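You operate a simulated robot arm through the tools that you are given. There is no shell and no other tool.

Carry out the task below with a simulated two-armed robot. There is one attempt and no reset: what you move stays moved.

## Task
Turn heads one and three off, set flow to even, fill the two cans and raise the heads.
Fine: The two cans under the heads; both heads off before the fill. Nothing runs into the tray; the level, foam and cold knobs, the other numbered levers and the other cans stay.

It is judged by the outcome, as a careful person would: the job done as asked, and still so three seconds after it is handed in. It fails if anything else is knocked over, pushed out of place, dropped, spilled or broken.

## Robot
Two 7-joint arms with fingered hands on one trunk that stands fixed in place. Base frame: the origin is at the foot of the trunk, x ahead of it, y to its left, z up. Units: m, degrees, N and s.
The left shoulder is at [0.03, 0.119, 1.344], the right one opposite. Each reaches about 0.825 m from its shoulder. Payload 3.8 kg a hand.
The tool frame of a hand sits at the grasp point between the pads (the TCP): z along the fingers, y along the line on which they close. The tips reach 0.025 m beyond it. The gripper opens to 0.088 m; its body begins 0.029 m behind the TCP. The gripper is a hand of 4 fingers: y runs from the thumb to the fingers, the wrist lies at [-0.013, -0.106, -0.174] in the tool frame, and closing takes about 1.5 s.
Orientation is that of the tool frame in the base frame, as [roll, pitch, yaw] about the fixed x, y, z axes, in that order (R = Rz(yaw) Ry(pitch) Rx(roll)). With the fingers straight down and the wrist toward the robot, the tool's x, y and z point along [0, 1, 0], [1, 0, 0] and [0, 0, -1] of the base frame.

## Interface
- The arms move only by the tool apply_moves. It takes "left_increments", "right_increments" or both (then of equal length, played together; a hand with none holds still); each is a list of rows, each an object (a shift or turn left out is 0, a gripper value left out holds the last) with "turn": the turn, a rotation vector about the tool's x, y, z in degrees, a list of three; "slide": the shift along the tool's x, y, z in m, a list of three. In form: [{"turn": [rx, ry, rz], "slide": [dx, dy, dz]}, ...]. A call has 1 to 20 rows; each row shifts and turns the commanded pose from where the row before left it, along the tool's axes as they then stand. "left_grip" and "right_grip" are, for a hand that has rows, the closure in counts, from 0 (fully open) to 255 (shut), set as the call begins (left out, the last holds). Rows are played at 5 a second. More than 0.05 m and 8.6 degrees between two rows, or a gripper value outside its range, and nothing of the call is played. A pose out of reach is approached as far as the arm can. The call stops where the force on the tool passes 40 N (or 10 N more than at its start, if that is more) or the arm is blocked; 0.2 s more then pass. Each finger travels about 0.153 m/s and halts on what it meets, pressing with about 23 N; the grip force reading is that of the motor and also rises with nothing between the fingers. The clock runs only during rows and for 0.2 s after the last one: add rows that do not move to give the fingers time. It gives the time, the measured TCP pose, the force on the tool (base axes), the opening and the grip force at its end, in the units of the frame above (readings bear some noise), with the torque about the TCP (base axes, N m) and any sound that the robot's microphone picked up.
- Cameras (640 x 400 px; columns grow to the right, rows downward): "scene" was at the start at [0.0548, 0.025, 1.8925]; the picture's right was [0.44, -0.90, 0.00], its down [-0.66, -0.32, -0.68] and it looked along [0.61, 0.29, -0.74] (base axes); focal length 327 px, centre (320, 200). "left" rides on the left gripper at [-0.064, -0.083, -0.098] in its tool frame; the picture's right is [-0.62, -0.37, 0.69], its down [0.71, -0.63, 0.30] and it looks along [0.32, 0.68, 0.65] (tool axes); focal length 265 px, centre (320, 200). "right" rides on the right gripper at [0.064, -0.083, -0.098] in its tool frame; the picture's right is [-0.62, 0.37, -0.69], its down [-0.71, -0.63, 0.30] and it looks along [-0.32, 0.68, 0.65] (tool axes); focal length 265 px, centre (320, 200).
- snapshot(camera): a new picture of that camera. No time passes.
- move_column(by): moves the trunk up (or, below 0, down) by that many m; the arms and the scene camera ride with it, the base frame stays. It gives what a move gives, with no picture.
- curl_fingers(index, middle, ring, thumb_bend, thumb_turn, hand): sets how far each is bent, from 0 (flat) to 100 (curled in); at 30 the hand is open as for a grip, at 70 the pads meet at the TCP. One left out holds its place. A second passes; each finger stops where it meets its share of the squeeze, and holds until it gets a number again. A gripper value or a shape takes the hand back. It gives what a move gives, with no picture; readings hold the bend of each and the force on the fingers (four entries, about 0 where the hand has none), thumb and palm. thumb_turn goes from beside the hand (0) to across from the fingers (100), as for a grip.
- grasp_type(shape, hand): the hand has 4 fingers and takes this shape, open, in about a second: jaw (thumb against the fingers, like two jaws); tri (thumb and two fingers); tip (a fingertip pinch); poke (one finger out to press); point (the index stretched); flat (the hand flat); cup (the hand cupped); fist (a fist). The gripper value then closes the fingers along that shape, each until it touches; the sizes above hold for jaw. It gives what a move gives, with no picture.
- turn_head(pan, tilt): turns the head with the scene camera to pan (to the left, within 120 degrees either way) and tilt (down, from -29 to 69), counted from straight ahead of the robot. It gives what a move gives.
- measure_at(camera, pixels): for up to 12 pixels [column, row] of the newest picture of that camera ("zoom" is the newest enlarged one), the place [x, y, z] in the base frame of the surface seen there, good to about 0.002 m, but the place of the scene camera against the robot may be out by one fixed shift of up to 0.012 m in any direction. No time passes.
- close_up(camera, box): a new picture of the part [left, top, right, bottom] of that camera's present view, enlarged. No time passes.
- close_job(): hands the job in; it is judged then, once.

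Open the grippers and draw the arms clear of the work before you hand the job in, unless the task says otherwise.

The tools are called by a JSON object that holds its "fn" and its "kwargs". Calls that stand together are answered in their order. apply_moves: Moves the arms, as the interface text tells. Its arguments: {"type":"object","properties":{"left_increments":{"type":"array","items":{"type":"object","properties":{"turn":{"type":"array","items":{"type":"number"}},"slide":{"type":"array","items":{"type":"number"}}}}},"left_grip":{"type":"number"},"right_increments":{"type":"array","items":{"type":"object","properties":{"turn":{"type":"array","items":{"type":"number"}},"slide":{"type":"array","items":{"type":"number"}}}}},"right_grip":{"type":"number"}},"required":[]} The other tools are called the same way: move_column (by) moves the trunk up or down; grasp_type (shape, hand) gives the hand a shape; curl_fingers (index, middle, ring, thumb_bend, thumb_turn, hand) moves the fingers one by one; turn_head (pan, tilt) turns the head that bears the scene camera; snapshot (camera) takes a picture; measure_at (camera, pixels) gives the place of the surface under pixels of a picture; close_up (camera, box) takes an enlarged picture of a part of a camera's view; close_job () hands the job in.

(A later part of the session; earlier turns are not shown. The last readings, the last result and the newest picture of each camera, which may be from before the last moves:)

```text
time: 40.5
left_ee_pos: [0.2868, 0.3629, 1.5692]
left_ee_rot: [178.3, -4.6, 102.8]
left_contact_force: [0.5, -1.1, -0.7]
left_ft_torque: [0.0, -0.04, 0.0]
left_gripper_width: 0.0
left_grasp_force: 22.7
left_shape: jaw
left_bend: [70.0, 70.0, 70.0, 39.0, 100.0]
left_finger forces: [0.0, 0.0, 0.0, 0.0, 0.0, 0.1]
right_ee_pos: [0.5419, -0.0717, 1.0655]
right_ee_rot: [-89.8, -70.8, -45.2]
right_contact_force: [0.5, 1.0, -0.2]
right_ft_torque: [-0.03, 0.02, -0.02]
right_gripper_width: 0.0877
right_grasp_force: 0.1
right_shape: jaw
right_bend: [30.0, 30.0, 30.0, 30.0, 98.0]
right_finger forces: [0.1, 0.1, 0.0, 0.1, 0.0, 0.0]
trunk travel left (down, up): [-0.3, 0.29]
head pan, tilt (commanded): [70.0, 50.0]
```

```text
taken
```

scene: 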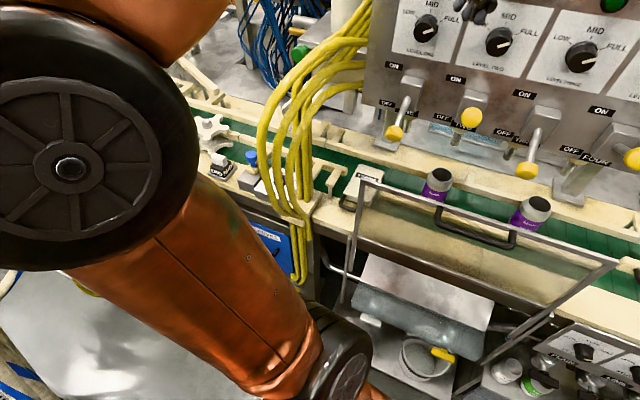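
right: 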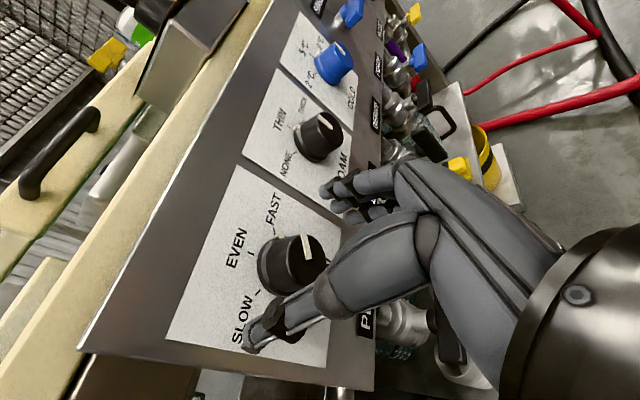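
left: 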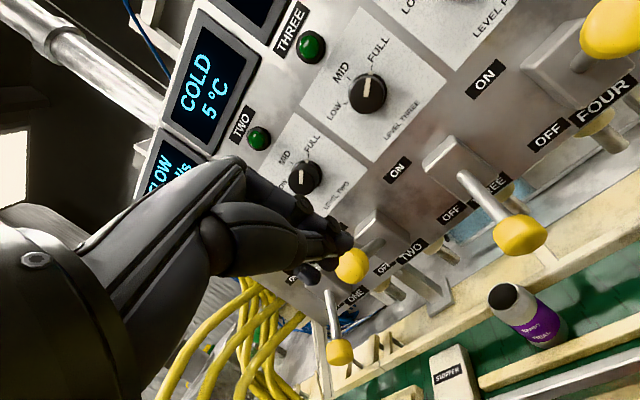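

The left elbow is close to the robot and well above the conveyor and hoses. Lowering the trunk 0.2 m now.

{"fn": "move_column", "kwargs": {"by": -0.2}}

{"fn": "turn_head", "kwargs": {"pan": 15, "tilt": 45}}

{"fn": "snapshot", "kwargs": {"camera": "scene"}}

{"fn": "snapshot", "kwargs": {"camera": "right"}}

```text
time: 42.7
left_ee_pos: [0.2854, 0.3631, 1.3682]
left_ee_rot: [178.2, -4.6, 102.9]
left_contact_force: [0.2, 0.1, -0.2]
left_ft_torque: [0.01, -0.04, -0.02]
left_gripper_width: 0.0
left_grasp_force: 22.4
left_shape: jaw
left_bend: [70.0, 70.0, 70.0, 39.0, 100.0]
left_finger forces: [0.0, 0.0, 0.0, 0.1, 0.0, 0.1]
right_ee_pos: [0.5435, -0.0708, 0.8652]
right_ee_rot: [-90.1, -70.8, -44.9]
right_contact_force: [0.3, 0.0, 0.3]
right_ft_torque: [0.03, 0.03, 0.02]
right_gripper_width: 0.0876
right_grasp_force: 0.1
right_shape: jaw
right_bend: [30.0, 30.0, 30.0, 30.0, 98.0]
right_finger forces: [0.0, 0.1, 0.1, 0.0, 0.0, 0.0]
trunk travel left (down, up): [-0.1, 0.49]
head pan, tilt (commanded): [70.0, 50.0]
```

```text
time: 43.9
left_ee_pos: [0.2871, 0.3635, 1.3688]
left_ee_rot: [178.2, -4.6, 103.0]
left_contact_force: [-0.3, -0.1, -0.9]
left_ft_torque: [0.0, 0.01, 0.01]
left_gripper_width: 0.0001
left_grasp_force: 23.0
left_shape: jaw
left_bend: [70.0, 70.0, 70.0, 39.0, 100.0]
left_finger forces: [0.0, 0.1, 0.0, 0.0, 0.1, 0.0]
right_ee_pos: [0.5437, -0.0719, 0.8646]
right_ee_rot: [-89.9, -70.8, -45.1]
right_contact_force: [-0.7, 0.3, 0.3]
right_ft_torque: [0.0, -0.02, -0.03]
right_gripper_width: 0.0878
right_grasp_force: 0.1
right_shape: jaw
right_bend: [30.0, 30.0, 30.0, 30.0, 98.0]
right_finger forces: [0.0, 0.1, 0.1, 0.0, 0.0, 0.0]
trunk travel left (down, up): [-0.1, 0.49]
head pan, tilt (commanded): [15.0, 45.0]
```

```text
taken
```

scene: 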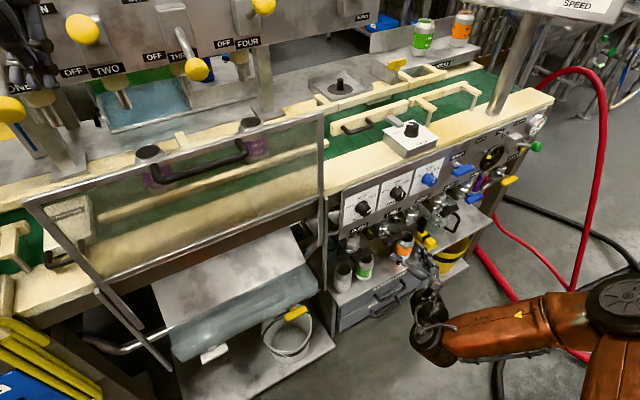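

```text
taken
```

right: 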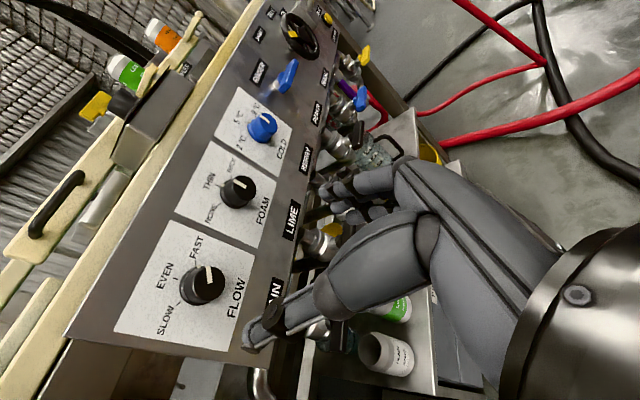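

The right hand sits at s=0.435, z=0.865, d=0.334. I'll drop 14 mm onto the axis and advance to d≈0.47 to test reach.

{"fn": "apply_moves", "kwargs": {"right_increments": [{"slide": [-0.0132, 0.0057, 0]}, {"slide": [0, 0, 0.035]}, {"slide": [0, 0, 0.035]}, {"slide": [0, 0, 0.035]}, {"slide": [0, 0, 0.03]}, {}]}}

{"fn": "snapshot", "kwargs": {"camera": "right"}}

```text
time: 45.3
left_ee_pos: [0.2869, 0.362, 1.3684]
left_ee_rot: [178.2, -4.6, 102.9]
left_contact_force: [-0.3, 0.1, 0.1]
left_ft_torque: [-0.01, 0.02, 0.01]
left_gripper_width: 0.0
left_grasp_force: 23.0
left_shape: jaw
left_bend: [70.0, 70.0, 70.0, 39.0, 100.0]
left_finger forces: [0.0, 0.0, 0.0, 0.0, 0.1, 0.0]
right_ee_pos: [0.638, 0.0249, 0.8496]
right_ee_rot: [-89.9, -70.8, -45.0]
right_contact_force: [0.0, -0.2, -0.1]
right_ft_torque: [0.02, 0.01, 0.0]
right_gripper_width: 0.0875
right_grasp_force: 0.0
right_shape: jaw
right_bend: [30.0, 30.0, 30.0, 30.0, 98.0]
right_finger forces: [0.0, 0.0, 0.0, 0.0, 0.0, 0.1]
trunk travel left (down, up): [-0.1, 0.49]
head pan, tilt (commanded): [15.0, 45.0]
```

```text
taken
```

right: 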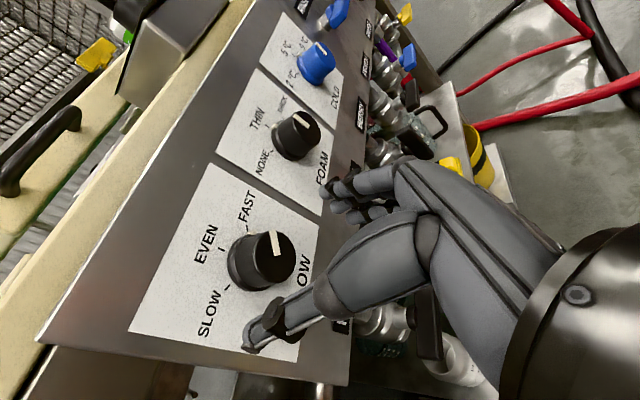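

Reach is fine now (d=0.469). I'll correct 2.5 mm sideways and advance the last 4 cm to d≈0.509.

{"fn": "apply_moves", "kwargs": {"right_increments": [{"slide": [0.0018, 0.002, 0.01]}, {"slide": [0, 0, 0.015]}, {"slide": [0, 0, 0.014]}, {}]}}

{"fn": "snapshot", "kwargs": {"camera": "right"}}

{"fn": "close_up", "kwargs": {"camera": "scene", "box": [320, 170, 480, 270]}}

```text
time: 46.3
left_ee_pos: [0.2867, 0.3618, 1.3683]
left_ee_rot: [178.2, -4.6, 103.0]
left_contact_force: [0.3, -0.2, -1.0]
left_ft_torque: [-0.04, 0.01, 0.02]
left_gripper_width: 0.0003
left_grasp_force: 23.1
left_shape: jaw
left_bend: [70.0, 70.0, 70.0, 39.0, 100.0]
left_finger forces: [0.0, 0.0, 0.0, 0.1, 0.1, 0.0]
right_ee_pos: [0.6679, 0.0516, 0.851]
right_ee_rot: [-89.7, -70.8, -45.3]
right_contact_force: [-0.9, 0.2, 0.0]
right_ft_torque: [-0.01, -0.01, 0.01]
right_gripper_width: 0.0877
right_grasp_force: 0.1
right_shape: jaw
right_bend: [30.0, 30.0, 30.0, 30.0, 98.0]
right_finger forces: [0.1, 0.1, 0.0, 0.0, 0.0, 0.1]
trunk travel left (down, up): [-0.1, 0.49]
head pan, tilt (commanded): [15.0, 45.0]
```

```text
taken
```

right: 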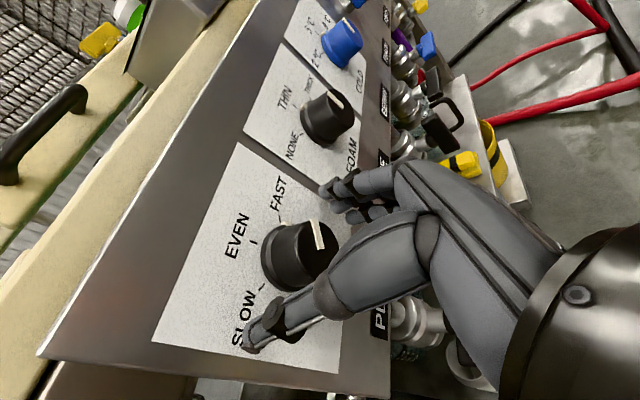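

```text
4.00 times, centred on (400, 220) of scene
```

zoom: 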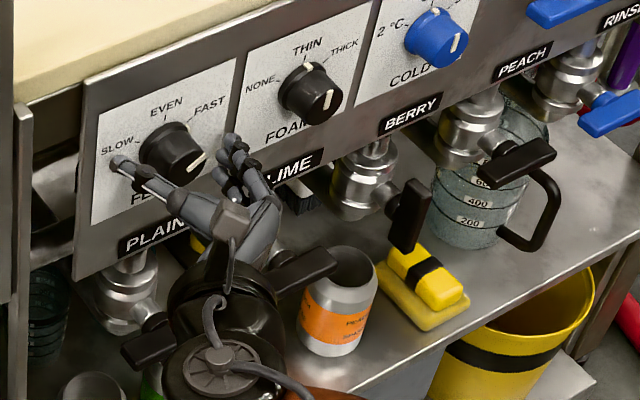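

Hand straddles the FLOW knob (thumb left at (255,340), fingers right at (340,190), knob centre (300,258)). I'll close the hand on the knob, with idle rows to let the fingers settle.

{"fn": "apply_moves", "kwargs": {"right_increments": [{}, {}, {}, {}, {}, {}, {}, {}, {}, {}], "right_grip": 255}}

{"fn": "snapshot", "kwargs": {"camera": "right"}}

{"fn": "close_up", "kwargs": {"camera": "scene", "box": [320, 170, 480, 270]}}

```text
time: 48.5
left_ee_pos: [0.2855, 0.3632, 1.3689]
left_ee_rot: [178.2, -4.5, 102.9]
left_contact_force: [-0.2, -0.2, 0.3]
left_ft_torque: [-0.01, 0.03, 0.02]
left_gripper_width: 0.0
left_grasp_force: 22.6
left_shape: jaw
left_bend: [70.0, 70.0, 70.0, 39.0, 100.0]
left_finger forces: [0.0, 0.1, 0.0, 0.0, 0.1, 0.0]
right_ee_pos: [0.6673, 0.0511, 0.852]
right_ee_rot: [-90.1, -70.8, -44.9]
right_contact_force: [-1.3, 3.4, 1.3]
right_ft_torque: [-0.01, 0.01, 0.06]
right_gripper_width: 0.0272
right_grasp_force: 22.6
right_shape: jaw
right_bend: [74.0, 54.0, 60.0, 74.0, 100.0]
right_finger forces: [11.5, 6.5, 0.0, 0.0, 21.8, 0.0]
trunk travel left (down, up): [-0.1, 0.49]
head pan, tilt (commanded): [15.0, 45.0]
```

```text
taken
```

right: 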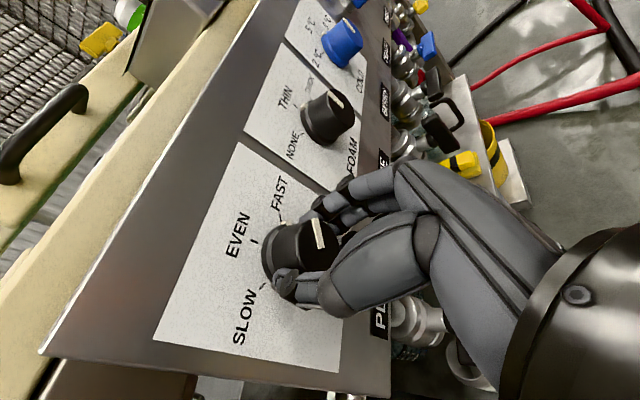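

```text
4.00 times, centred on (400, 220) of scene
```

zoom: 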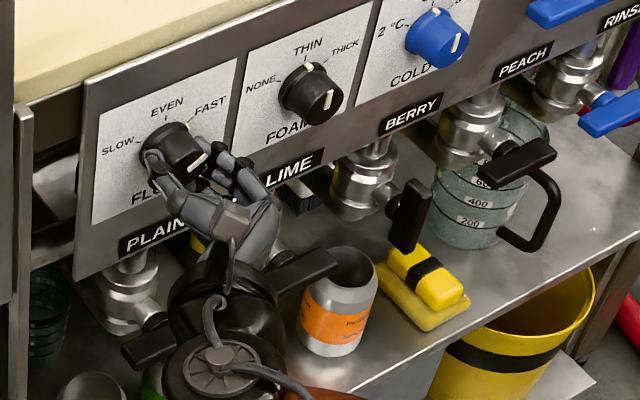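

Index, middle and thumb hold the knob (11.5/6.5/21.8 N). I'll turn counter-clockwise by 30° first about the tool axis and look.

{"fn": "apply_moves", "kwargs": {"right_increments": [{"turn": [0, 0, -6]}, {"turn": [0, 0, -6]}, {"turn": [0, 0, -6]}, {"turn": [0, 0, -6]}, {"turn": [0, 0, -6]}, {}]}}

{"fn": "snapshot", "kwargs": {"camera": "right"}}

{"fn": "close_up", "kwargs": {"camera": "scene", "box": [320, 170, 480, 270]}}

```text
time: 49.9
left_ee_pos: [0.2857, 0.3636, 1.369]
left_ee_rot: [178.2, -4.4, 102.9]
left_contact_force: [0.2, -0.3, 0.1]
left_ft_torque: [0.04, 0.02, -0.04]
left_gripper_width: 0.0003
left_grasp_force: 23.4
left_shape: jaw
left_bend: [70.0, 70.0, 70.0, 39.0, 100.0]
left_finger forces: [0.1, 0.0, 0.1, 0.0, 0.1, 0.0]
right_ee_pos: [0.6672, 0.0507, 0.8515]
right_ee_rot: [90.2, -79.1, 134.9]
right_contact_force: [-4.8, 6.5, -0.4]
right_ft_torque: [0.02, -0.01, 0.19]
right_gripper_width: 0.0271
right_grasp_force: 22.9
right_shape: jaw
right_bend: [74.0, 55.0, 60.0, 73.0, 100.0]
right_finger forces: [10.6, 5.8, 0.0, 0.0, 25.2, 0.1]
trunk travel left (down, up): [-0.1, 0.49]
head pan, tilt (commanded): [15.0, 45.0]
```

```text
taken
```

right: 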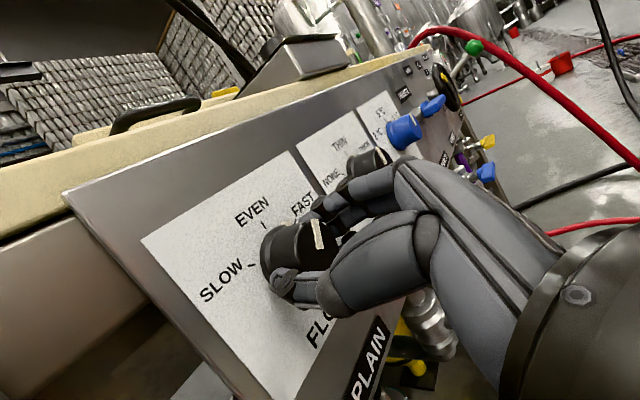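

```text
4.00 times, centred on (400, 220) of scene
```

zoom: 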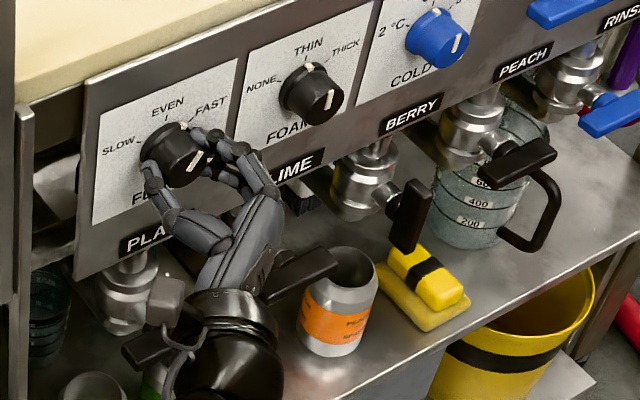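

The knob follows the hand; its side mark is now between FAST and EVEN. I'll turn another 30°.

{"fn": "apply_moves", "kwargs": {"right_increments": [{"turn": [0, 0, -6]}, {"turn": [0, 0, -6]}, {"turn": [0, 0, -6]}, {"turn": [0, 0, -6]}, {"turn": [0, 0, -6]}, {}]}}

{"fn": "snapshot", "kwargs": {"camera": "right"}}

{"fn": "close_up", "kwargs": {"camera": "scene", "box": [320, 170, 480, 270]}}

```text
time: 51.3
left_ee_pos: [0.2856, 0.3644, 1.3695]
left_ee_rot: [178.1, -4.5, 102.9]
left_contact_force: [0.8, 0.1, 0.2]
left_ft_torque: [-0.01, -0.01, -0.04]
left_gripper_width: 0.0
left_grasp_force: 23.2
left_shape: jaw
left_bend: [70.0, 70.0, 70.0, 39.0, 100.0]
left_finger forces: [0.0, 0.0, 0.0, 0.0, 0.0, 0.1]
right_ee_pos: [0.6676, 0.0503, 0.8519]
right_ee_rot: [90.1, -49.0, 135.0]
right_contact_force: [-2.4, 9.7, 0.8]
right_ft_torque: [0.01, 0.03, 0.17]
right_gripper_width: 0.0271
right_grasp_force: 22.9
right_shape: jaw
right_bend: [74.0, 56.0, 60.0, 73.0, 99.0]
right_finger forces: [12.5, 4.7, 0.0, 0.0, 23.0, 0.0]
trunk travel left (down, up): [-0.1, 0.49]
head pan, tilt (commanded): [15.0, 45.0]
```

```text
taken
```

right: 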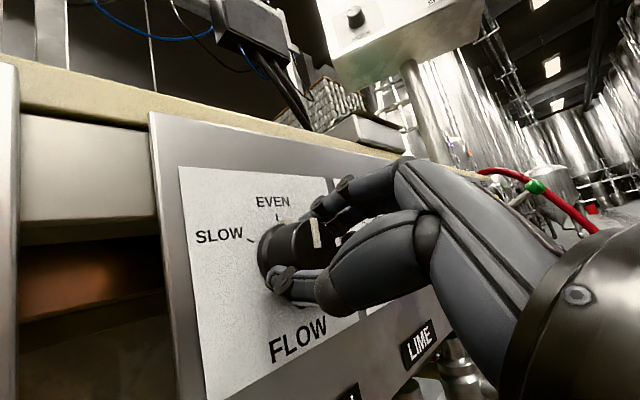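

```text
4.00 times, centred on (400, 220) of scene
```

zoom: 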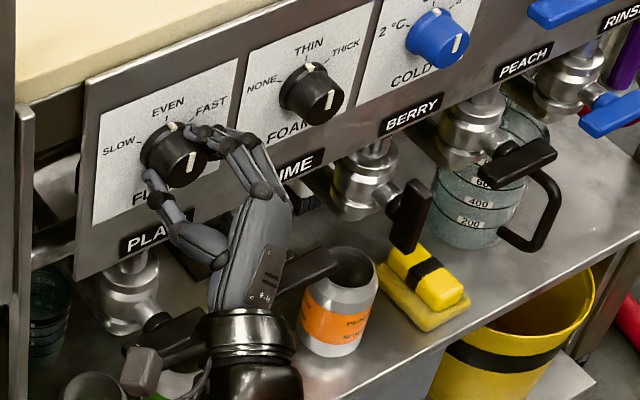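

The pointer now looks vertical, near EVEN. I'll zoom in to compare it with FOAM (at THIN, straight up) before releasing.

{"fn": "close_up", "kwargs": {"camera": "right", "box": [220, 180, 380, 300]}}

{"fn": "close_up", "kwargs": {"camera": "scene", "box": [335, 175, 435, 240]}}

```text
3.33 times, centred on (300, 240) of right
```

zoom: 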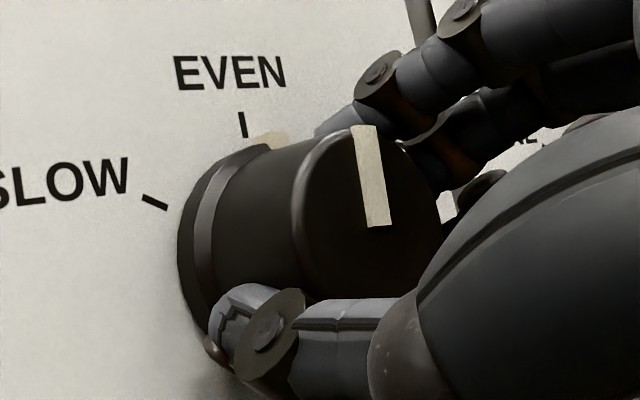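

```text
6.15 times, centred on (385, 208) of scene
```

zoom: 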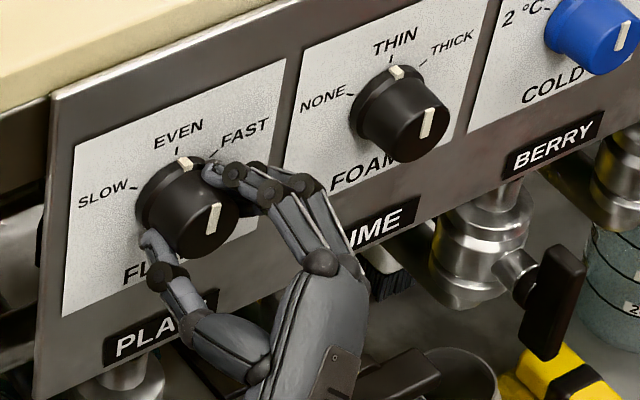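

I'll measure the pointer line's two ends from the right camera (312,220) and (318,246) to compute its angle.

{"fn": "measure_at", "kwargs": {"camera": "right", "pixels": [[313, 221], [318, 246], [281, 222], [277, 216], [315, 233], [250, 240]]}}

{"fn": "measure_at", "kwargs": {"camera": "zoom", "pixels": [[209, 232], [218, 206], [422, 135], [431, 112], [184, 163], [178, 151], [396, 72], [392, 60]]}}

```text
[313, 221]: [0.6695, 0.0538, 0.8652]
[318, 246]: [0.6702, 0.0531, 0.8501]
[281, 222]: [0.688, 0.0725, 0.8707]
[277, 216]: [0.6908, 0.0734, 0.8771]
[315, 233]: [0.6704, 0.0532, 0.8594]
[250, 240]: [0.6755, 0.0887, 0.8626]
```

```text
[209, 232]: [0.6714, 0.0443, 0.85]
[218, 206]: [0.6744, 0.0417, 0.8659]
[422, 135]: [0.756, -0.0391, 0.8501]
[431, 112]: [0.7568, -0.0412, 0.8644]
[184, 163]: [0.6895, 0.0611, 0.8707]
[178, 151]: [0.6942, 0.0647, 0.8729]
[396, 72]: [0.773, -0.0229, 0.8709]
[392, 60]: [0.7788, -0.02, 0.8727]
```

The pointer is vertical within a few degrees of EVEN. I'll open the hand and then back straight off.

{"fn": "apply_moves", "kwargs": {"right_increments": [{}, {}, {}, {}, {}, {}, {}, {}], "right_grip": 0}}

{"fn": "apply_moves", "kwargs": {"right_increments": [{"slide": [0, 0, -0.02]}, {"slide": [0, 0, -0.04]}, {"slide": [0, 0, -0.04]}, {"slide": [0, 0, -0.04]}, {}]}}

{"fn": "snapshot", "kwargs": {"camera": "right"}}

{"fn": "close_up", "kwargs": {"camera": "scene", "box": [335, 175, 435, 240]}}

```text
time: 53.1
left_ee_pos: [0.2867, 0.3635, 1.3684]
left_ee_rot: [178.2, -4.5, 103.0]
left_contact_force: [0.2, -0.5, -0.4]
left_ft_torque: [0.02, 0.02, 0.0]
left_gripper_width: 0.0001
left_grasp_force: 22.6
left_shape: jaw
left_bend: [70.0, 70.0, 70.0, 39.0, 100.0]
left_finger forces: [0.1, 0.1, 0.0, 0.0, 0.0, 0.1]
right_ee_pos: [0.6676, 0.0492, 0.8519]
right_ee_rot: [90.0, -49.2, 135.0]
right_contact_force: [-0.5, 0.2, 0.2]
right_ft_torque: [0.02, 0.04, -0.01]
right_gripper_width: 0.0877
right_grasp_force: 0.1
right_shape: jaw
right_bend: [30.0, 30.0, 30.0, 30.0, 98.0]
right_finger forces: [0.1, 0.1, 0.0, 0.0, 0.0, 0.0]
trunk travel left (down, up): [-0.1, 0.49]
head pan, tilt (commanded): [15.0, 45.0]
```

```text
time: 54.3
left_ee_pos: [0.2871, 0.3628, 1.3682]
left_ee_rot: [178.1, -4.5, 102.9]
left_contact_force: [0.5, 0.4, 1.1]
left_ft_torque: [0.0, 0.0, 0.0]
left_gripper_width: 0.0
left_grasp_force: 23.3
left_shape: jaw
left_bend: [70.0, 70.0, 70.0, 39.0, 100.0]
left_finger forces: [0.0, 0.0, 0.1, 0.0, 0.0, 0.1]
right_ee_pos: [0.57, -0.0485, 0.8515]
right_ee_rot: [89.9, -49.2, 135.2]
right_contact_force: [-0.5, 0.0, -0.1]
right_ft_torque: [0.01, 0.01, 0.01]
right_gripper_width: 0.0877
right_grasp_force: 0.1
right_shape: jaw
right_bend: [30.0, 30.0, 30.0, 30.0, 98.0]
right_finger forces: [0.0, 0.0, 0.0, 0.0, 0.0, 0.0]
trunk travel left (down, up): [-0.1, 0.49]
head pan, tilt (commanded): [15.0, 45.0]
```

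```text
taken
```

right: 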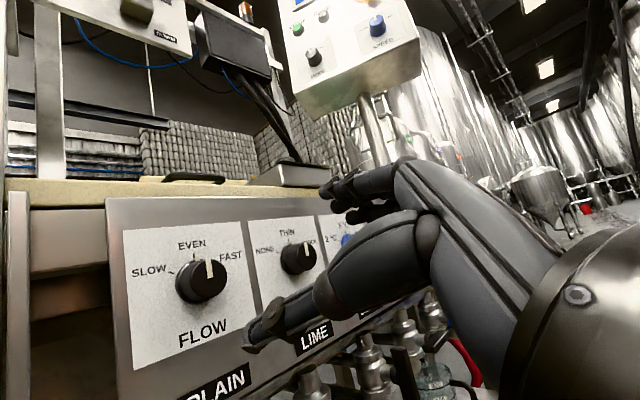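

```text
6.15 times, centred on (385, 208) of scene
```

zoom: 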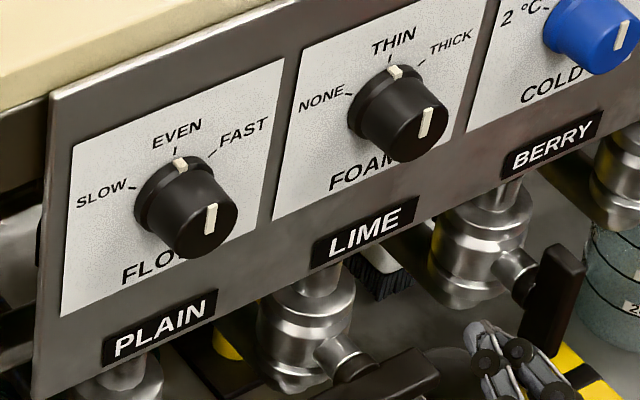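

FLOW is on EVEN just like FOAM on THIN. I'll look up at the display to confirm the flow readout changed.

{"fn": "turn_head", "kwargs": {"pan": 55, "tilt": 5}}

{"fn": "snapshot", "kwargs": {"camera": "scene"}}

```text
time: 55.4
left_ee_pos: [0.2877, 0.3625, 1.3688]
left_ee_rot: [178.2, -4.5, 103.0]
left_contact_force: [0.2, -0.2, -0.2]
left_ft_torque: [0.0, 0.02, -0.01]
left_gripper_width: 0.0002
left_grasp_force: 23.1
left_shape: jaw
left_bend: [70.0, 70.0, 70.0, 39.0, 100.0]
left_finger forces: [0.0, 0.0, 0.1, 0.1, 0.0, 0.0]
right_ee_pos: [0.569, -0.0478, 0.8523]
right_ee_rot: [90.0, -49.2, 134.9]
right_contact_force: [0.0, -0.8, 0.7]
right_ft_torque: [-0.01, 0.01, 0.01]
right_gripper_width: 0.0878
right_grasp_force: 0.0
right_shape: jaw
right_bend: [30.0, 30.0, 30.0, 30.0, 98.0]
right_finger forces: [0.0, 0.0, 0.0, 0.0, 0.1, 0.0]
trunk travel left (down, up): [-0.1, 0.49]
head pan, tilt (commanded): [55.0, 5.0]
```

```text
taken
```

scene: 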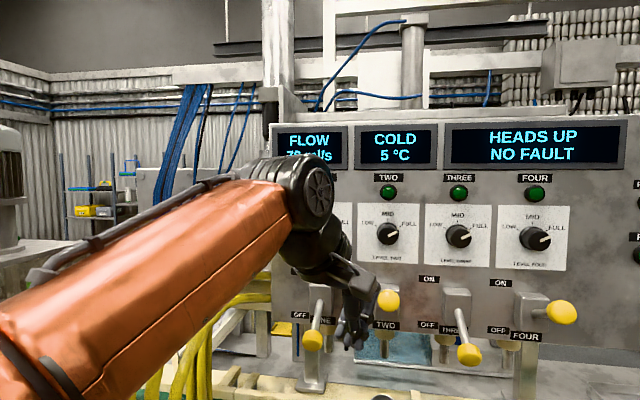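

FLOW now reads 70 ml/s and the heads are UP with no fault. I'll raise the trunk back 0.2 m to work on the white head lever and FILL with the right arm.

{"fn": "move_column", "kwargs": {"by": 0.2}}

{"fn": "turn_head", "kwargs": {"pan": 30, "tilt": 38}}

{"fn": "apply_moves", "kwargs": {"right_increments": [{"turn": [0, 0, -8.2]}, {"turn": [0, 0, -8.2]}, {"turn": [0, 0, -8.2]}, {"turn": [0, 0, -8.2]}, {"turn": [0, 0, -8.2]}, {"turn": [0, 0, -8.2]}, {"turn": [8.33, 0, 0]}, {"turn": [8.33, 0, 0]}, {"turn": [8.33, 0, 0]}, {"turn": [8.33, 0, 0]}, {"turn": [8.33, 0, 0]}, {"turn": [8.35, 0, 0]}, {}], "right_grip": 255}}

{"fn": "snapshot", "kwargs": {"camera": "scene"}}

```text
time: 57.5
left_ee_pos: [0.2861, 0.3614, 1.5682]
left_ee_rot: [178.2, -4.6, 102.9]
left_contact_force: [0.5, -0.4, -0.1]
left_ft_torque: [0.02, 0.0, 0.01]
left_gripper_width: 0.0002
left_grasp_force: 22.9
left_shape: jaw
left_bend: [70.0, 70.0, 70.0, 39.0, 100.0]
left_finger forces: [0.0, 0.1, 0.0, 0.1, 0.0, 0.0]
right_ee_pos: [0.5695, -0.0475, 1.0513]
right_ee_rot: [90.0, -49.2, 135.0]
right_contact_force: [0.7, 0.6, -1.2]
right_ft_torque: [0.01, -0.01, -0.02]
right_gripper_width: 0.0876
right_grasp_force: 0.0
right_shape: jaw
right_bend: [30.0, 30.0, 30.0, 30.0, 98.0]
right_finger forces: [0.1, 0.0, 0.0, 0.0, 0.0, 0.0]
trunk travel left (down, up): [-0.3, 0.29]
head pan, tilt (commanded): [55.0, 5.0]
```

```text
time: 58.5
left_ee_pos: [0.2871, 0.3628, 1.5687]
left_ee_rot: [178.2, -4.7, 103.0]
left_contact_force: [0.4, 0.2, 0.1]
left_ft_torque: [-0.01, -0.02, -0.02]
left_gripper_width: 0.0
left_grasp_force: 23.2
left_shape: jaw
left_bend: [70.0, 70.0, 70.0, 39.0, 100.0]
left_finger forces: [0.0, 0.1, 0.0, 0.0, 0.1, 0.1]
right_ee_pos: [0.5686, -0.0471, 1.0522]
right_ee_rot: [90.1, -49.2, 134.9]
right_contact_force: [0.1, -0.9, -0.3]
right_ft_torque: [-0.03, 0.05, 0.0]
right_gripper_width: 0.0876
right_grasp_force: 0.1
right_shape: jaw
right_bend: [30.0, 30.0, 30.0, 30.0, 98.0]
right_finger forces: [0.1, 0.1, 0.0, 0.0, 0.1, 0.0]
trunk travel left (down, up): [-0.3, 0.29]
head pan, tilt (commanded): [30.0, 38.0]
```

```text
time: 61.3
left_ee_pos: [0.2867, 0.3617, 1.568]
left_ee_rot: [178.3, -4.6, 103.0]
left_contact_force: [0.3, 0.5, 0.8]
left_ft_torque: [0.07, -0.02, 0.02]
left_gripper_width: 0.0
left_grasp_force: 23.0
left_shape: jaw
left_bend: [70.0, 70.0, 70.0, 39.0, 100.0]
left_finger forces: [0.1, 0.0, 0.1, 0.0, 0.0, 0.0]
right_ee_pos: [0.5685, -0.0476, 1.0526]
right_ee_rot: [140.1, -0.1, 135.2]
right_contact_force: [0.2, 0.7, -0.3]
right_ft_torque: [0.03, -0.01, 0.0]
right_gripper_width: 0.0003
right_grasp_force: 22.8
right_shape: jaw
right_bend: [70.0, 70.0, 70.0, 38.0, 100.0]
right_finger forces: [0.0, 0.1, 0.1, 0.1, 0.1, 0.1]
trunk travel left (down, up): [-0.3, 0.29]
head pan, tilt (commanded): [30.0, 38.0]
```

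```text
taken
```

scene: 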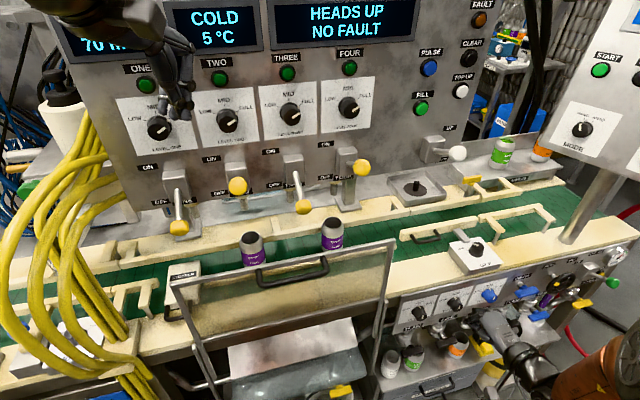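

Displays: FLOW 70 ml/s, COLD 5°C, HEADS UP, NO FAULT. I'll raise the closed right hand to z≈1.45 in front of the white lever.

{"fn": "apply_moves", "kwargs": {"right_increments": [{"slide": [0, 0.0285, -0.034]}, {"slide": [0, 0.0285, -0.034]}, {"slide": [0, 0.0285, -0.034]}, {"slide": [0, 0.0285, -0.034]}, {"slide": [0, 0.0285, -0.034]}, {"slide": [0, 0.0285, -0.034]}, {"slide": [0, 0.0285, -0.034]}, {"slide": [0, 0.0285, -0.034]}, {"slide": [0, 0.0285, -0.034]}, {"slide": [-0.01, 0, 0]}, {}]}}

{"fn": "snapshot", "kwargs": {"camera": "scene"}}

{"fn": "snapshot", "kwargs": {"camera": "right"}}

```text
time: 63.7
left_ee_pos: [0.2851, 0.3636, 1.569]
left_ee_rot: [178.2, -4.7, 103.0]
left_contact_force: [0.6, 0.7, -0.1]
left_ft_torque: [0.02, 0.02, -0.01]
left_gripper_width: 0.0
left_grasp_force: 22.9
left_shape: jaw
left_bend: [70.0, 70.0, 70.0, 39.0, 100.0]
left_finger forces: [0.0, 0.0, 0.1, 0.1, 0.0, 0.0]
right_ee_pos: [0.5743, -0.0546, 1.4509]
right_ee_rot: [140.0, 0.0, 135.0]
right_contact_force: [-0.9, 0.7, -0.4]
right_ft_torque: [0.01, 0.04, 0.0]
right_gripper_width: 0.0
right_grasp_force: 23.2
right_shape: jaw
right_bend: [70.0, 70.0, 70.0, 38.0, 100.0]
right_finger forces: [0.0, 0.0, 0.0, 0.0, 0.0, 0.1]
trunk travel left (down, up): [-0.3, 0.29]
head pan, tilt (commanded): [30.0, 38.0]
```

```text
taken
```

scene: 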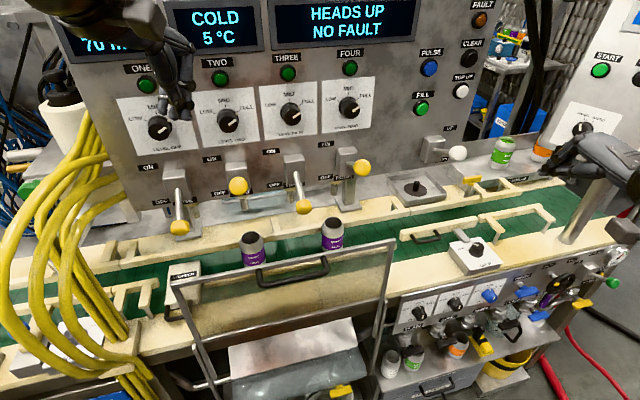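

```text
taken
```

right: 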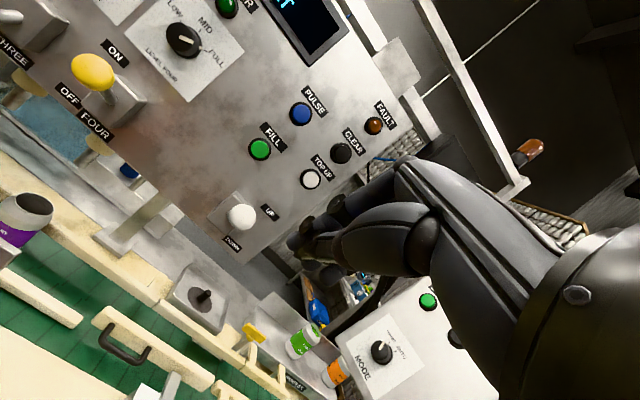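

I'll measure the white ball (241,217), its box and the FILL button (260,149) with the right camera.

{"fn": "measure_at", "kwargs": {"camera": "right", "pixels": [[241, 217], [262, 147], [258, 158], [250, 145], [235, 200], [222, 212], [301, 113], [311, 178], [341, 152], [300, 240], [320, 225], [385, 195]]}}

{"fn": "close_up", "kwargs": {"camera": "right", "box": [180, 100, 380, 260]}}

```text
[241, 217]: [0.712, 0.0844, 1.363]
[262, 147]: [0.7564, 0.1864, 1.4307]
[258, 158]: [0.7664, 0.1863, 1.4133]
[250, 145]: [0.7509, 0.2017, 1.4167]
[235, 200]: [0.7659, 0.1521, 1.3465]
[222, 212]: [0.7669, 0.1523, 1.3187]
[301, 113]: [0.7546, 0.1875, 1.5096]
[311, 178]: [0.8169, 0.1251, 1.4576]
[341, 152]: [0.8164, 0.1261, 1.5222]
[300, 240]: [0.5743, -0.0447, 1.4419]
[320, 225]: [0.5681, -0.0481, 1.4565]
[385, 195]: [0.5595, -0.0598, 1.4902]
```

```text
2.50 times, centred on (280, 180) of right
```

zoom: 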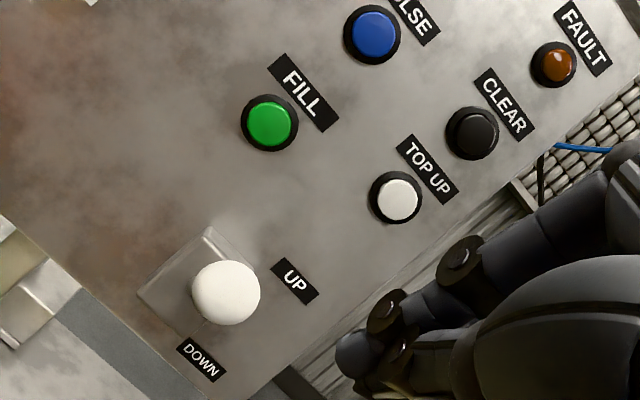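

White ball centre is (0.726,0.094,1.357): s=0.447, d=0.580. I'll move the closed right hand forward above it with the same offsets as used on the yellow levers.

{"fn": "apply_moves", "kwargs": {"right_increments": [{"slide": [-0.0024, 0.0297, 0.0249]}, {"slide": [0, 0.0297, 0.0249]}, {"slide": [0, 0.0297, 0.0249]}, {"slide": [0, 0.0297, 0.0249]}, {"slide": [0, 0.0297, 0.0249]}, {}]}}

{"fn": "snapshot", "kwargs": {"camera": "right"}}

{"fn": "close_up", "kwargs": {"camera": "scene", "box": [380, 80, 540, 200]}}

```text
time: 65.1
left_ee_pos: [0.2858, 0.3618, 1.568]
left_ee_rot: [178.1, -4.5, 102.8]
left_contact_force: [-0.6, 0.6, 0.1]
left_ft_torque: [-0.02, -0.02, 0.0]
left_gripper_width: 0.0002
left_grasp_force: 23.4
left_shape: jaw
left_bend: [70.0, 70.0, 70.0, 39.0, 100.0]
left_finger forces: [0.0, 0.1, 0.1, 0.1, 0.0, 0.1]
right_ee_pos: [0.7154, 0.0803, 1.4534]
right_ee_rot: [140.0, 0.0, 134.9]
right_contact_force: [-1.1, 0.6, -0.8]
right_ft_torque: [0.04, 0.01, 0.0]
right_gripper_width: 0.0
right_grasp_force: 23.2
right_shape: jaw
right_bend: [70.0, 70.0, 70.0, 38.0, 100.0]
right_finger forces: [0.1, 0.0, 0.0, 0.0, 0.1, 0.0]
trunk travel left (down, up): [-0.3, 0.29]
head pan, tilt (commanded): [30.0, 38.0]
```

```text
taken
```

right: 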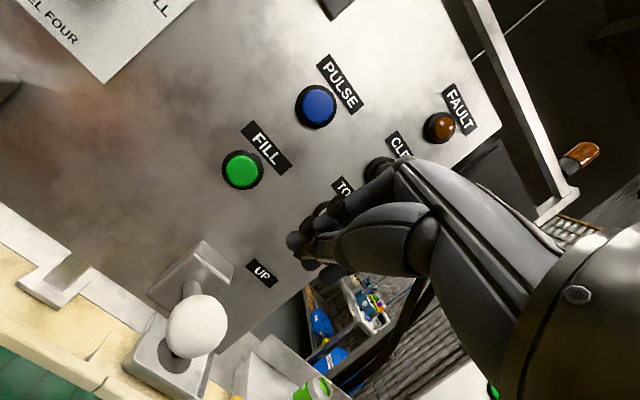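

```text
3.33 times, centred on (460, 140) of scene
```

zoom: 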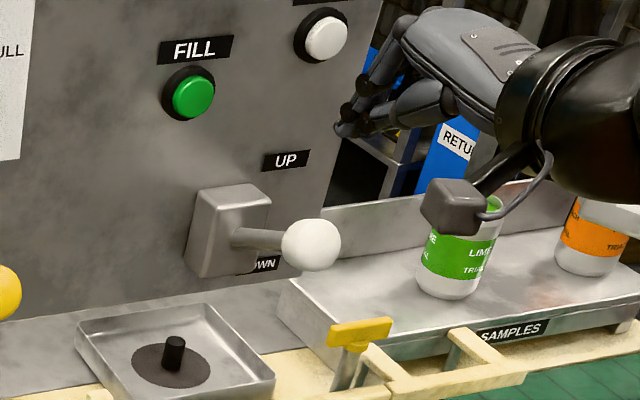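

I'll check fingertip and ball positions from the right camera once more before pressing.

{"fn": "measure_at", "kwargs": {"camera": "right", "pixels": [[196, 326], [295, 243], [308, 250], [320, 258], [335, 268], [345, 205], [300, 262]]}}

{"fn": "close_up", "kwargs": {"camera": "right", "box": [140, 200, 380, 380]}}

```text
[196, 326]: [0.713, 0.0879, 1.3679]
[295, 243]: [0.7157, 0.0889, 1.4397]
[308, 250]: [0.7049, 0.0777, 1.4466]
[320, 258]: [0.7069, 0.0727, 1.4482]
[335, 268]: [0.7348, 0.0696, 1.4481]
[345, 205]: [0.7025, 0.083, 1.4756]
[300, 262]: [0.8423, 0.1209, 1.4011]
```

```text
2.22 times, centred on (260, 290) of right
```

zoom: 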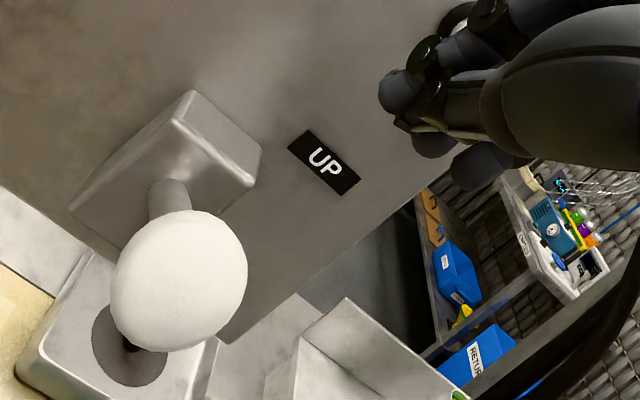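

The index edge is at s=0.443 and the ball at s=0.447, so I'll shift the hand 8 mm left to centre the fingers over the ball, then press down in steps.

{"fn": "apply_moves", "kwargs": {"right_increments": [{"slide": [0.008, 0, 0]}, {"slide": [0, -0.0077, 0.0092]}, {"slide": [0, -0.0077, 0.0092]}, {"slide": [0, -0.0077, 0.0092]}, {"slide": [0, -0.0077, 0.0092]}, {"slide": [0, -0.0077, 0.0092]}, {"slide": [0, -0.0077, 0.0092]}, {"slide": [0, -0.0077, 0.0092]}, {"slide": [0, -0.0077, 0.0092]}]}}

{"fn": "snapshot", "kwargs": {"camera": "right"}}

{"fn": "close_up", "kwargs": {"camera": "scene", "box": [380, 80, 540, 200]}}

```text
time: 67.1
left_ee_pos: [0.2875, 0.3628, 1.5693]
left_ee_rot: [178.3, -4.6, 103.0]
left_contact_force: [0.1, -0.3, 0.0]
left_ft_torque: [0.01, -0.02, 0.01]
left_gripper_width: 0.0
left_grasp_force: 22.6
left_shape: jaw
left_bend: [70.0, 70.0, 70.0, 39.0, 100.0]
left_finger forces: [0.0, 0.0, 0.1, 0.1, 0.0, 0.0]
right_ee_pos: [0.71, 0.0856, 1.3544]
right_ee_rot: [140.1, 0.0, 135.0]
right_contact_force: [-0.3, -0.3, 0.3]
right_ft_torque: [0.02, -0.01, -0.01]
right_gripper_width: 0.0
right_grasp_force: 22.9
right_shape: jaw
right_bend: [70.0, 70.0, 70.0, 38.0, 100.0]
right_finger forces: [0.1, 0.0, 0.0, 0.0, 0.0, 0.1]
trunk travel left (down, up): [-0.3, 0.29]
head pan, tilt (commanded): [30.0, 38.0]
```

```text
taken
```

right: 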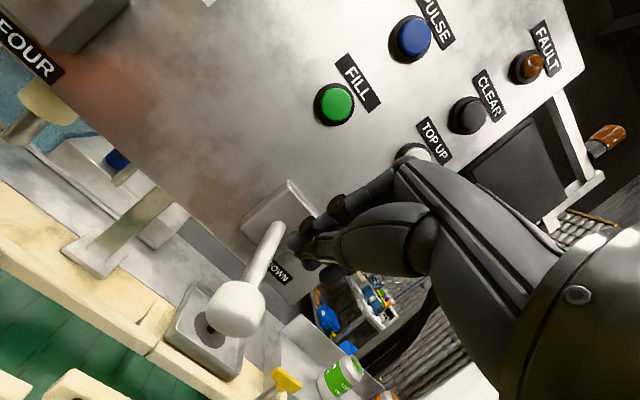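

```text
3.33 times, centred on (460, 140) of scene
```

zoom: 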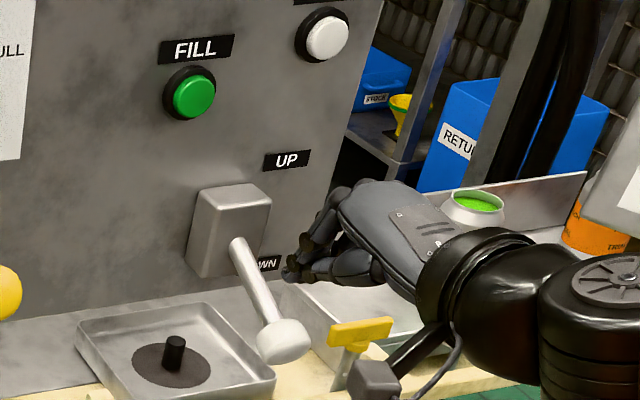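

The white lever already snapped down past its middle. I'll lift the hand a bit and check the ball position and the display.

{"fn": "measure_at", "kwargs": {"camera": "right", "pixels": [[236, 308], [268, 240], [258, 268], [300, 240]]}}

{"fn": "apply_moves", "kwargs": {"right_increments": [{"slide": [0, 0.0167, -0.0199]}, {"slide": [0, 0.0167, -0.0199]}, {"slide": [0, 0.0167, -0.0199]}, {"slide": [0, 0.0167, -0.0199]}, {}]}}

{"fn": "snapshot", "kwargs": {"camera": "scene"}}

{"fn": "snapshot", "kwargs": {"camera": "right"}}

```text
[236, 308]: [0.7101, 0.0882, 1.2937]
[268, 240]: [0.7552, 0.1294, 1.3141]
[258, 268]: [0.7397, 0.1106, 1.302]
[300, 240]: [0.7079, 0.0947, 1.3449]
```

```text
time: 68.3
left_ee_pos: [0.2878, 0.3613, 1.5682]
left_ee_rot: [178.2, -4.6, 102.9]
left_contact_force: [-0.5, -0.8, -0.6]
left_ft_torque: [-0.01, -0.01, -0.02]
left_gripper_width: 0.0003
left_grasp_force: 22.6
left_shape: jaw
left_bend: [70.0, 70.0, 70.0, 39.0, 100.0]
left_finger forces: [0.1, 0.1, 0.1, 0.1, 0.0, 0.0]
right_ee_pos: [0.7086, 0.0864, 1.4587]
right_ee_rot: [140.0, 0.0, 134.9]
right_contact_force: [0.4, -0.1, -0.5]
right_ft_torque: [-0.01, 0.02, -0.01]
right_gripper_width: 0.0
right_grasp_force: 22.5
right_shape: jaw
right_bend: [70.0, 70.0, 70.0, 38.0, 100.0]
right_finger forces: [0.0, 0.0, 0.0, 0.1, 0.0, 0.0]
trunk travel left (down, up): [-0.3, 0.29]
head pan, tilt (commanded): [30.0, 38.0]
```

```text
taken
```

scene: 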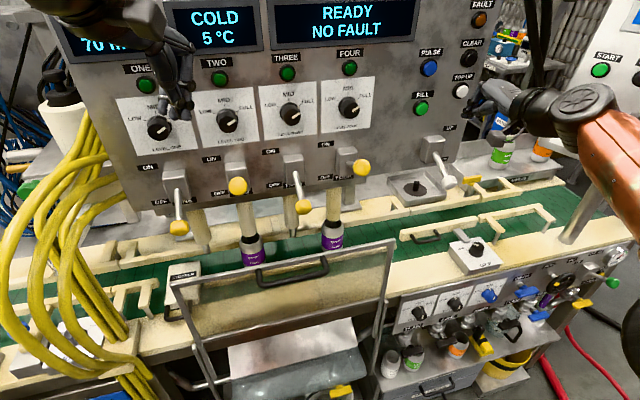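

```text
taken
```

right: 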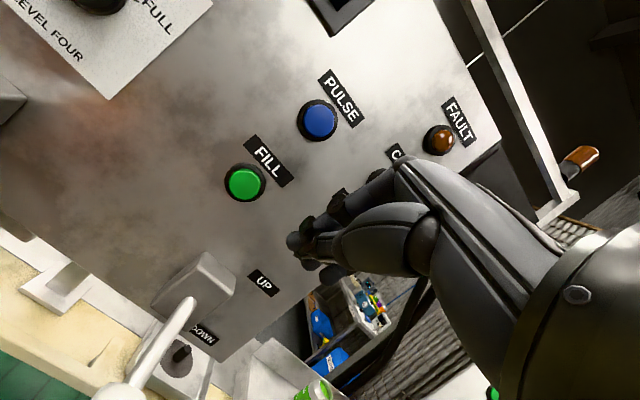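

Heads are now down in the cans and the display reads READY / NO FAULT. I'll zoom on the heads and cans to verify they're seated before filling.

{"fn": "close_up", "kwargs": {"camera": "scene", "box": [140, 140, 400, 300]}}

{"fn": "measure_at", "kwargs": {"camera": "right", "pixels": [[244, 184], [232, 178], [256, 190], [237, 193], [251, 173], [228, 190], [318, 120], [270, 215]]}}

```text
2.46 times, centred on (270, 220) of scene
```

zoom: 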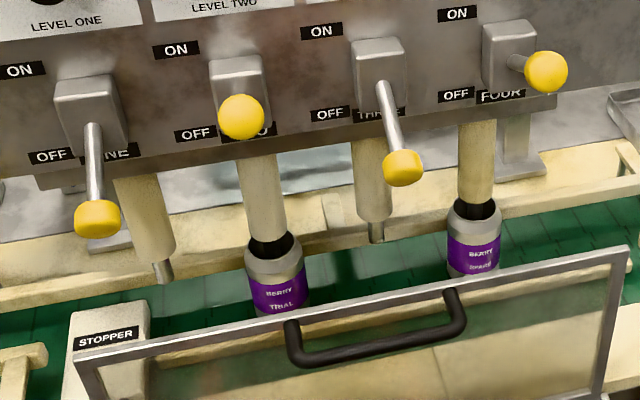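

```text
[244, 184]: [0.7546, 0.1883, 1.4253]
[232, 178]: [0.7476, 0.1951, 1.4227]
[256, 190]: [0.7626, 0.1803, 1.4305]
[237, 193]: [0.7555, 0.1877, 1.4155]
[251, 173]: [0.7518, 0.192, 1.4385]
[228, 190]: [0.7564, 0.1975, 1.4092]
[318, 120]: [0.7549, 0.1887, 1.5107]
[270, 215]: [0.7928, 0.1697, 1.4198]
```

Nozzles two and four sit inside the cans. FILL's face is at (0.755,0.188,1.427), s=0.401, d=0.667. I'll draw the right hand back 14 cm, level the fingers and make the poke shape.

{"fn": "apply_moves", "kwargs": {"right_increments": [{"slide": [0, -0.0268, -0.0225]}, {"slide": [0, -0.0268, -0.0225]}, {"slide": [0, -0.0268, -0.0225]}, {"slide": [0, -0.0268, -0.0225]}, {"turn": [-8.33, 0, 0]}, {"turn": [-8.33, 0, 0]}, {"turn": [-8.33, 0, 0]}, {"turn": [-8.33, 0, 0]}, {"turn": [-8.33, 0, 0]}, {"turn": [-8.35, 0, 0]}, {}]}}

{"fn": "grasp_type", "kwargs": {"hand": "right", "shape": "poke"}}

{"fn": "snapshot", "kwargs": {"camera": "right"}}

{"fn": "snapshot", "kwargs": {"camera": "scene"}}

```text
time: 70.7
left_ee_pos: [0.2859, 0.3619, 1.5681]
left_ee_rot: [178.1, -4.6, 102.9]
left_contact_force: [-1.4, 0.1, 0.3]
left_ft_torque: [0.01, 0.01, -0.02]
left_gripper_width: 0.0002
left_grasp_force: 22.8
left_shape: jaw
left_bend: [70.0, 70.0, 70.0, 39.0, 100.0]
left_finger forces: [0.1, 0.1, 0.0, 0.0, 0.0, 0.0]
right_ee_pos: [0.6089, -0.0138, 1.4608]
right_ee_rot: [89.9, 0.0, 135.1]
right_contact_force: [-0.4, 0.0, -0.1]
right_ft_torque: [-0.01, 0.01, 0.07]
right_gripper_width: 0.0001
right_grasp_force: 22.7
right_shape: jaw
right_bend: [70.0, 70.0, 70.0, 38.0, 100.0]
right_finger forces: [0.0, 0.0, 0.0, 0.0, 0.0, 0.0]
trunk travel left (down, up): [-0.3, 0.29]
head pan, tilt (commanded): [30.0, 38.0]
```

```text
time: 71.6
left_ee_pos: [0.2853, 0.3626, 1.5687]
left_ee_rot: [178.2, -4.6, 102.9]
left_contact_force: [-0.3, 1.5, -0.1]
left_ft_torque: [0.04, 0.02, -0.03]
left_gripper_width: 0.0
left_grasp_force: 22.8
left_shape: jaw
left_bend: [70.0, 70.0, 70.0, 39.0, 100.0]
left_finger forces: [0.0, 0.0, 0.0, 0.0, 0.1, 0.0]
right_ee_pos: [0.6097, -0.0121, 1.4594]
right_ee_rot: [90.0, 0.0, 135.0]
right_contact_force: [-0.3, -0.8, -0.3]
right_ft_torque: [0.01, -0.01, 0.0]
right_gripper_width: 0.0001
right_grasp_force: 0.0
right_shape: poke
right_bend: [70.0, 70.0, 99.0, 100.0, 100.0]
right_finger forces: [0.1, 0.1, 0.0, 0.1, 0.0, 0.0]
trunk travel left (down, up): [-0.3, 0.29]
head pan, tilt (commanded): [30.0, 38.0]
```

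```text
taken
```

right: 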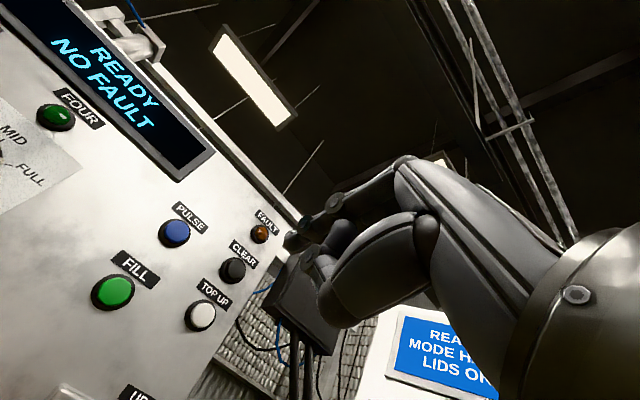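

```text
taken
```

scene: 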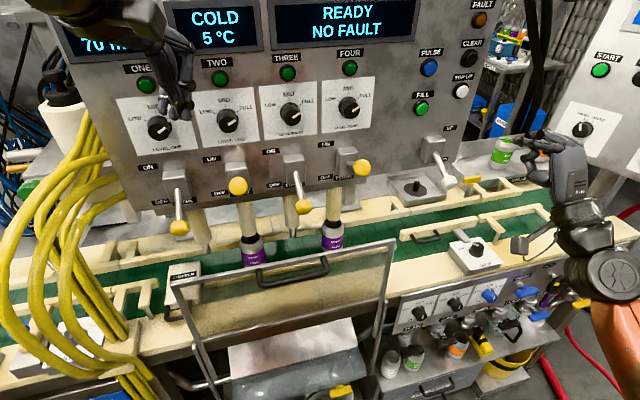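

The hand is in poke shape. I'll zoom to see where the outstretched fingertip is and measure it.

{"fn": "close_up", "kwargs": {"camera": "right", "box": [240, 140, 480, 340]}}

{"fn": "measure_at", "kwargs": {"camera": "right", "pixels": [[287, 240], [292, 247], [300, 245], [335, 230], [330, 265], [320, 260], [115, 292], [335, 300], [310, 228]]}}

{"fn": "close_up", "kwargs": {"camera": "scene", "box": [480, 110, 640, 230]}}

```text
2.00 times, centred on (360, 240) of right
```

zoom: 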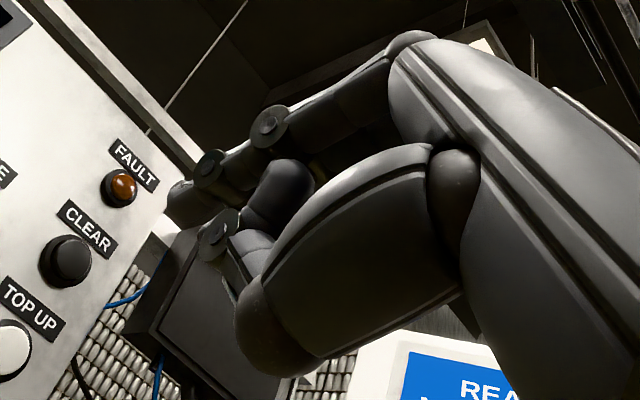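

```text
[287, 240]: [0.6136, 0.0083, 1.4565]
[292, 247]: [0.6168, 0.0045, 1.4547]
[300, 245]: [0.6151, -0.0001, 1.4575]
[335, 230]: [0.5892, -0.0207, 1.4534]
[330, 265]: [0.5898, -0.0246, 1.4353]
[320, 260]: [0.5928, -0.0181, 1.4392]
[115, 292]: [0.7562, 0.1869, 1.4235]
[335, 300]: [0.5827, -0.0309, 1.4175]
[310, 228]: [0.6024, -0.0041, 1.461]
```

```text
3.33 times, centred on (560, 170) of scene
```

zoom: 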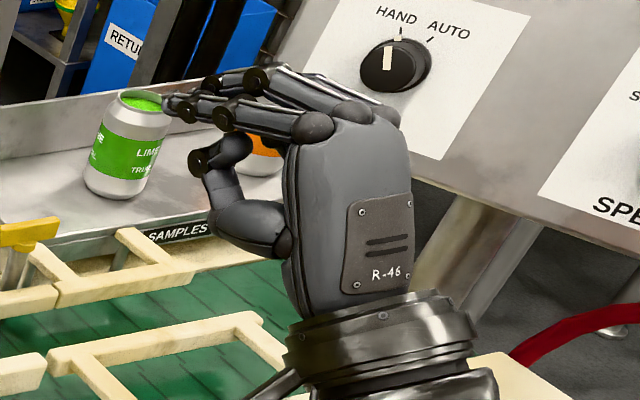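

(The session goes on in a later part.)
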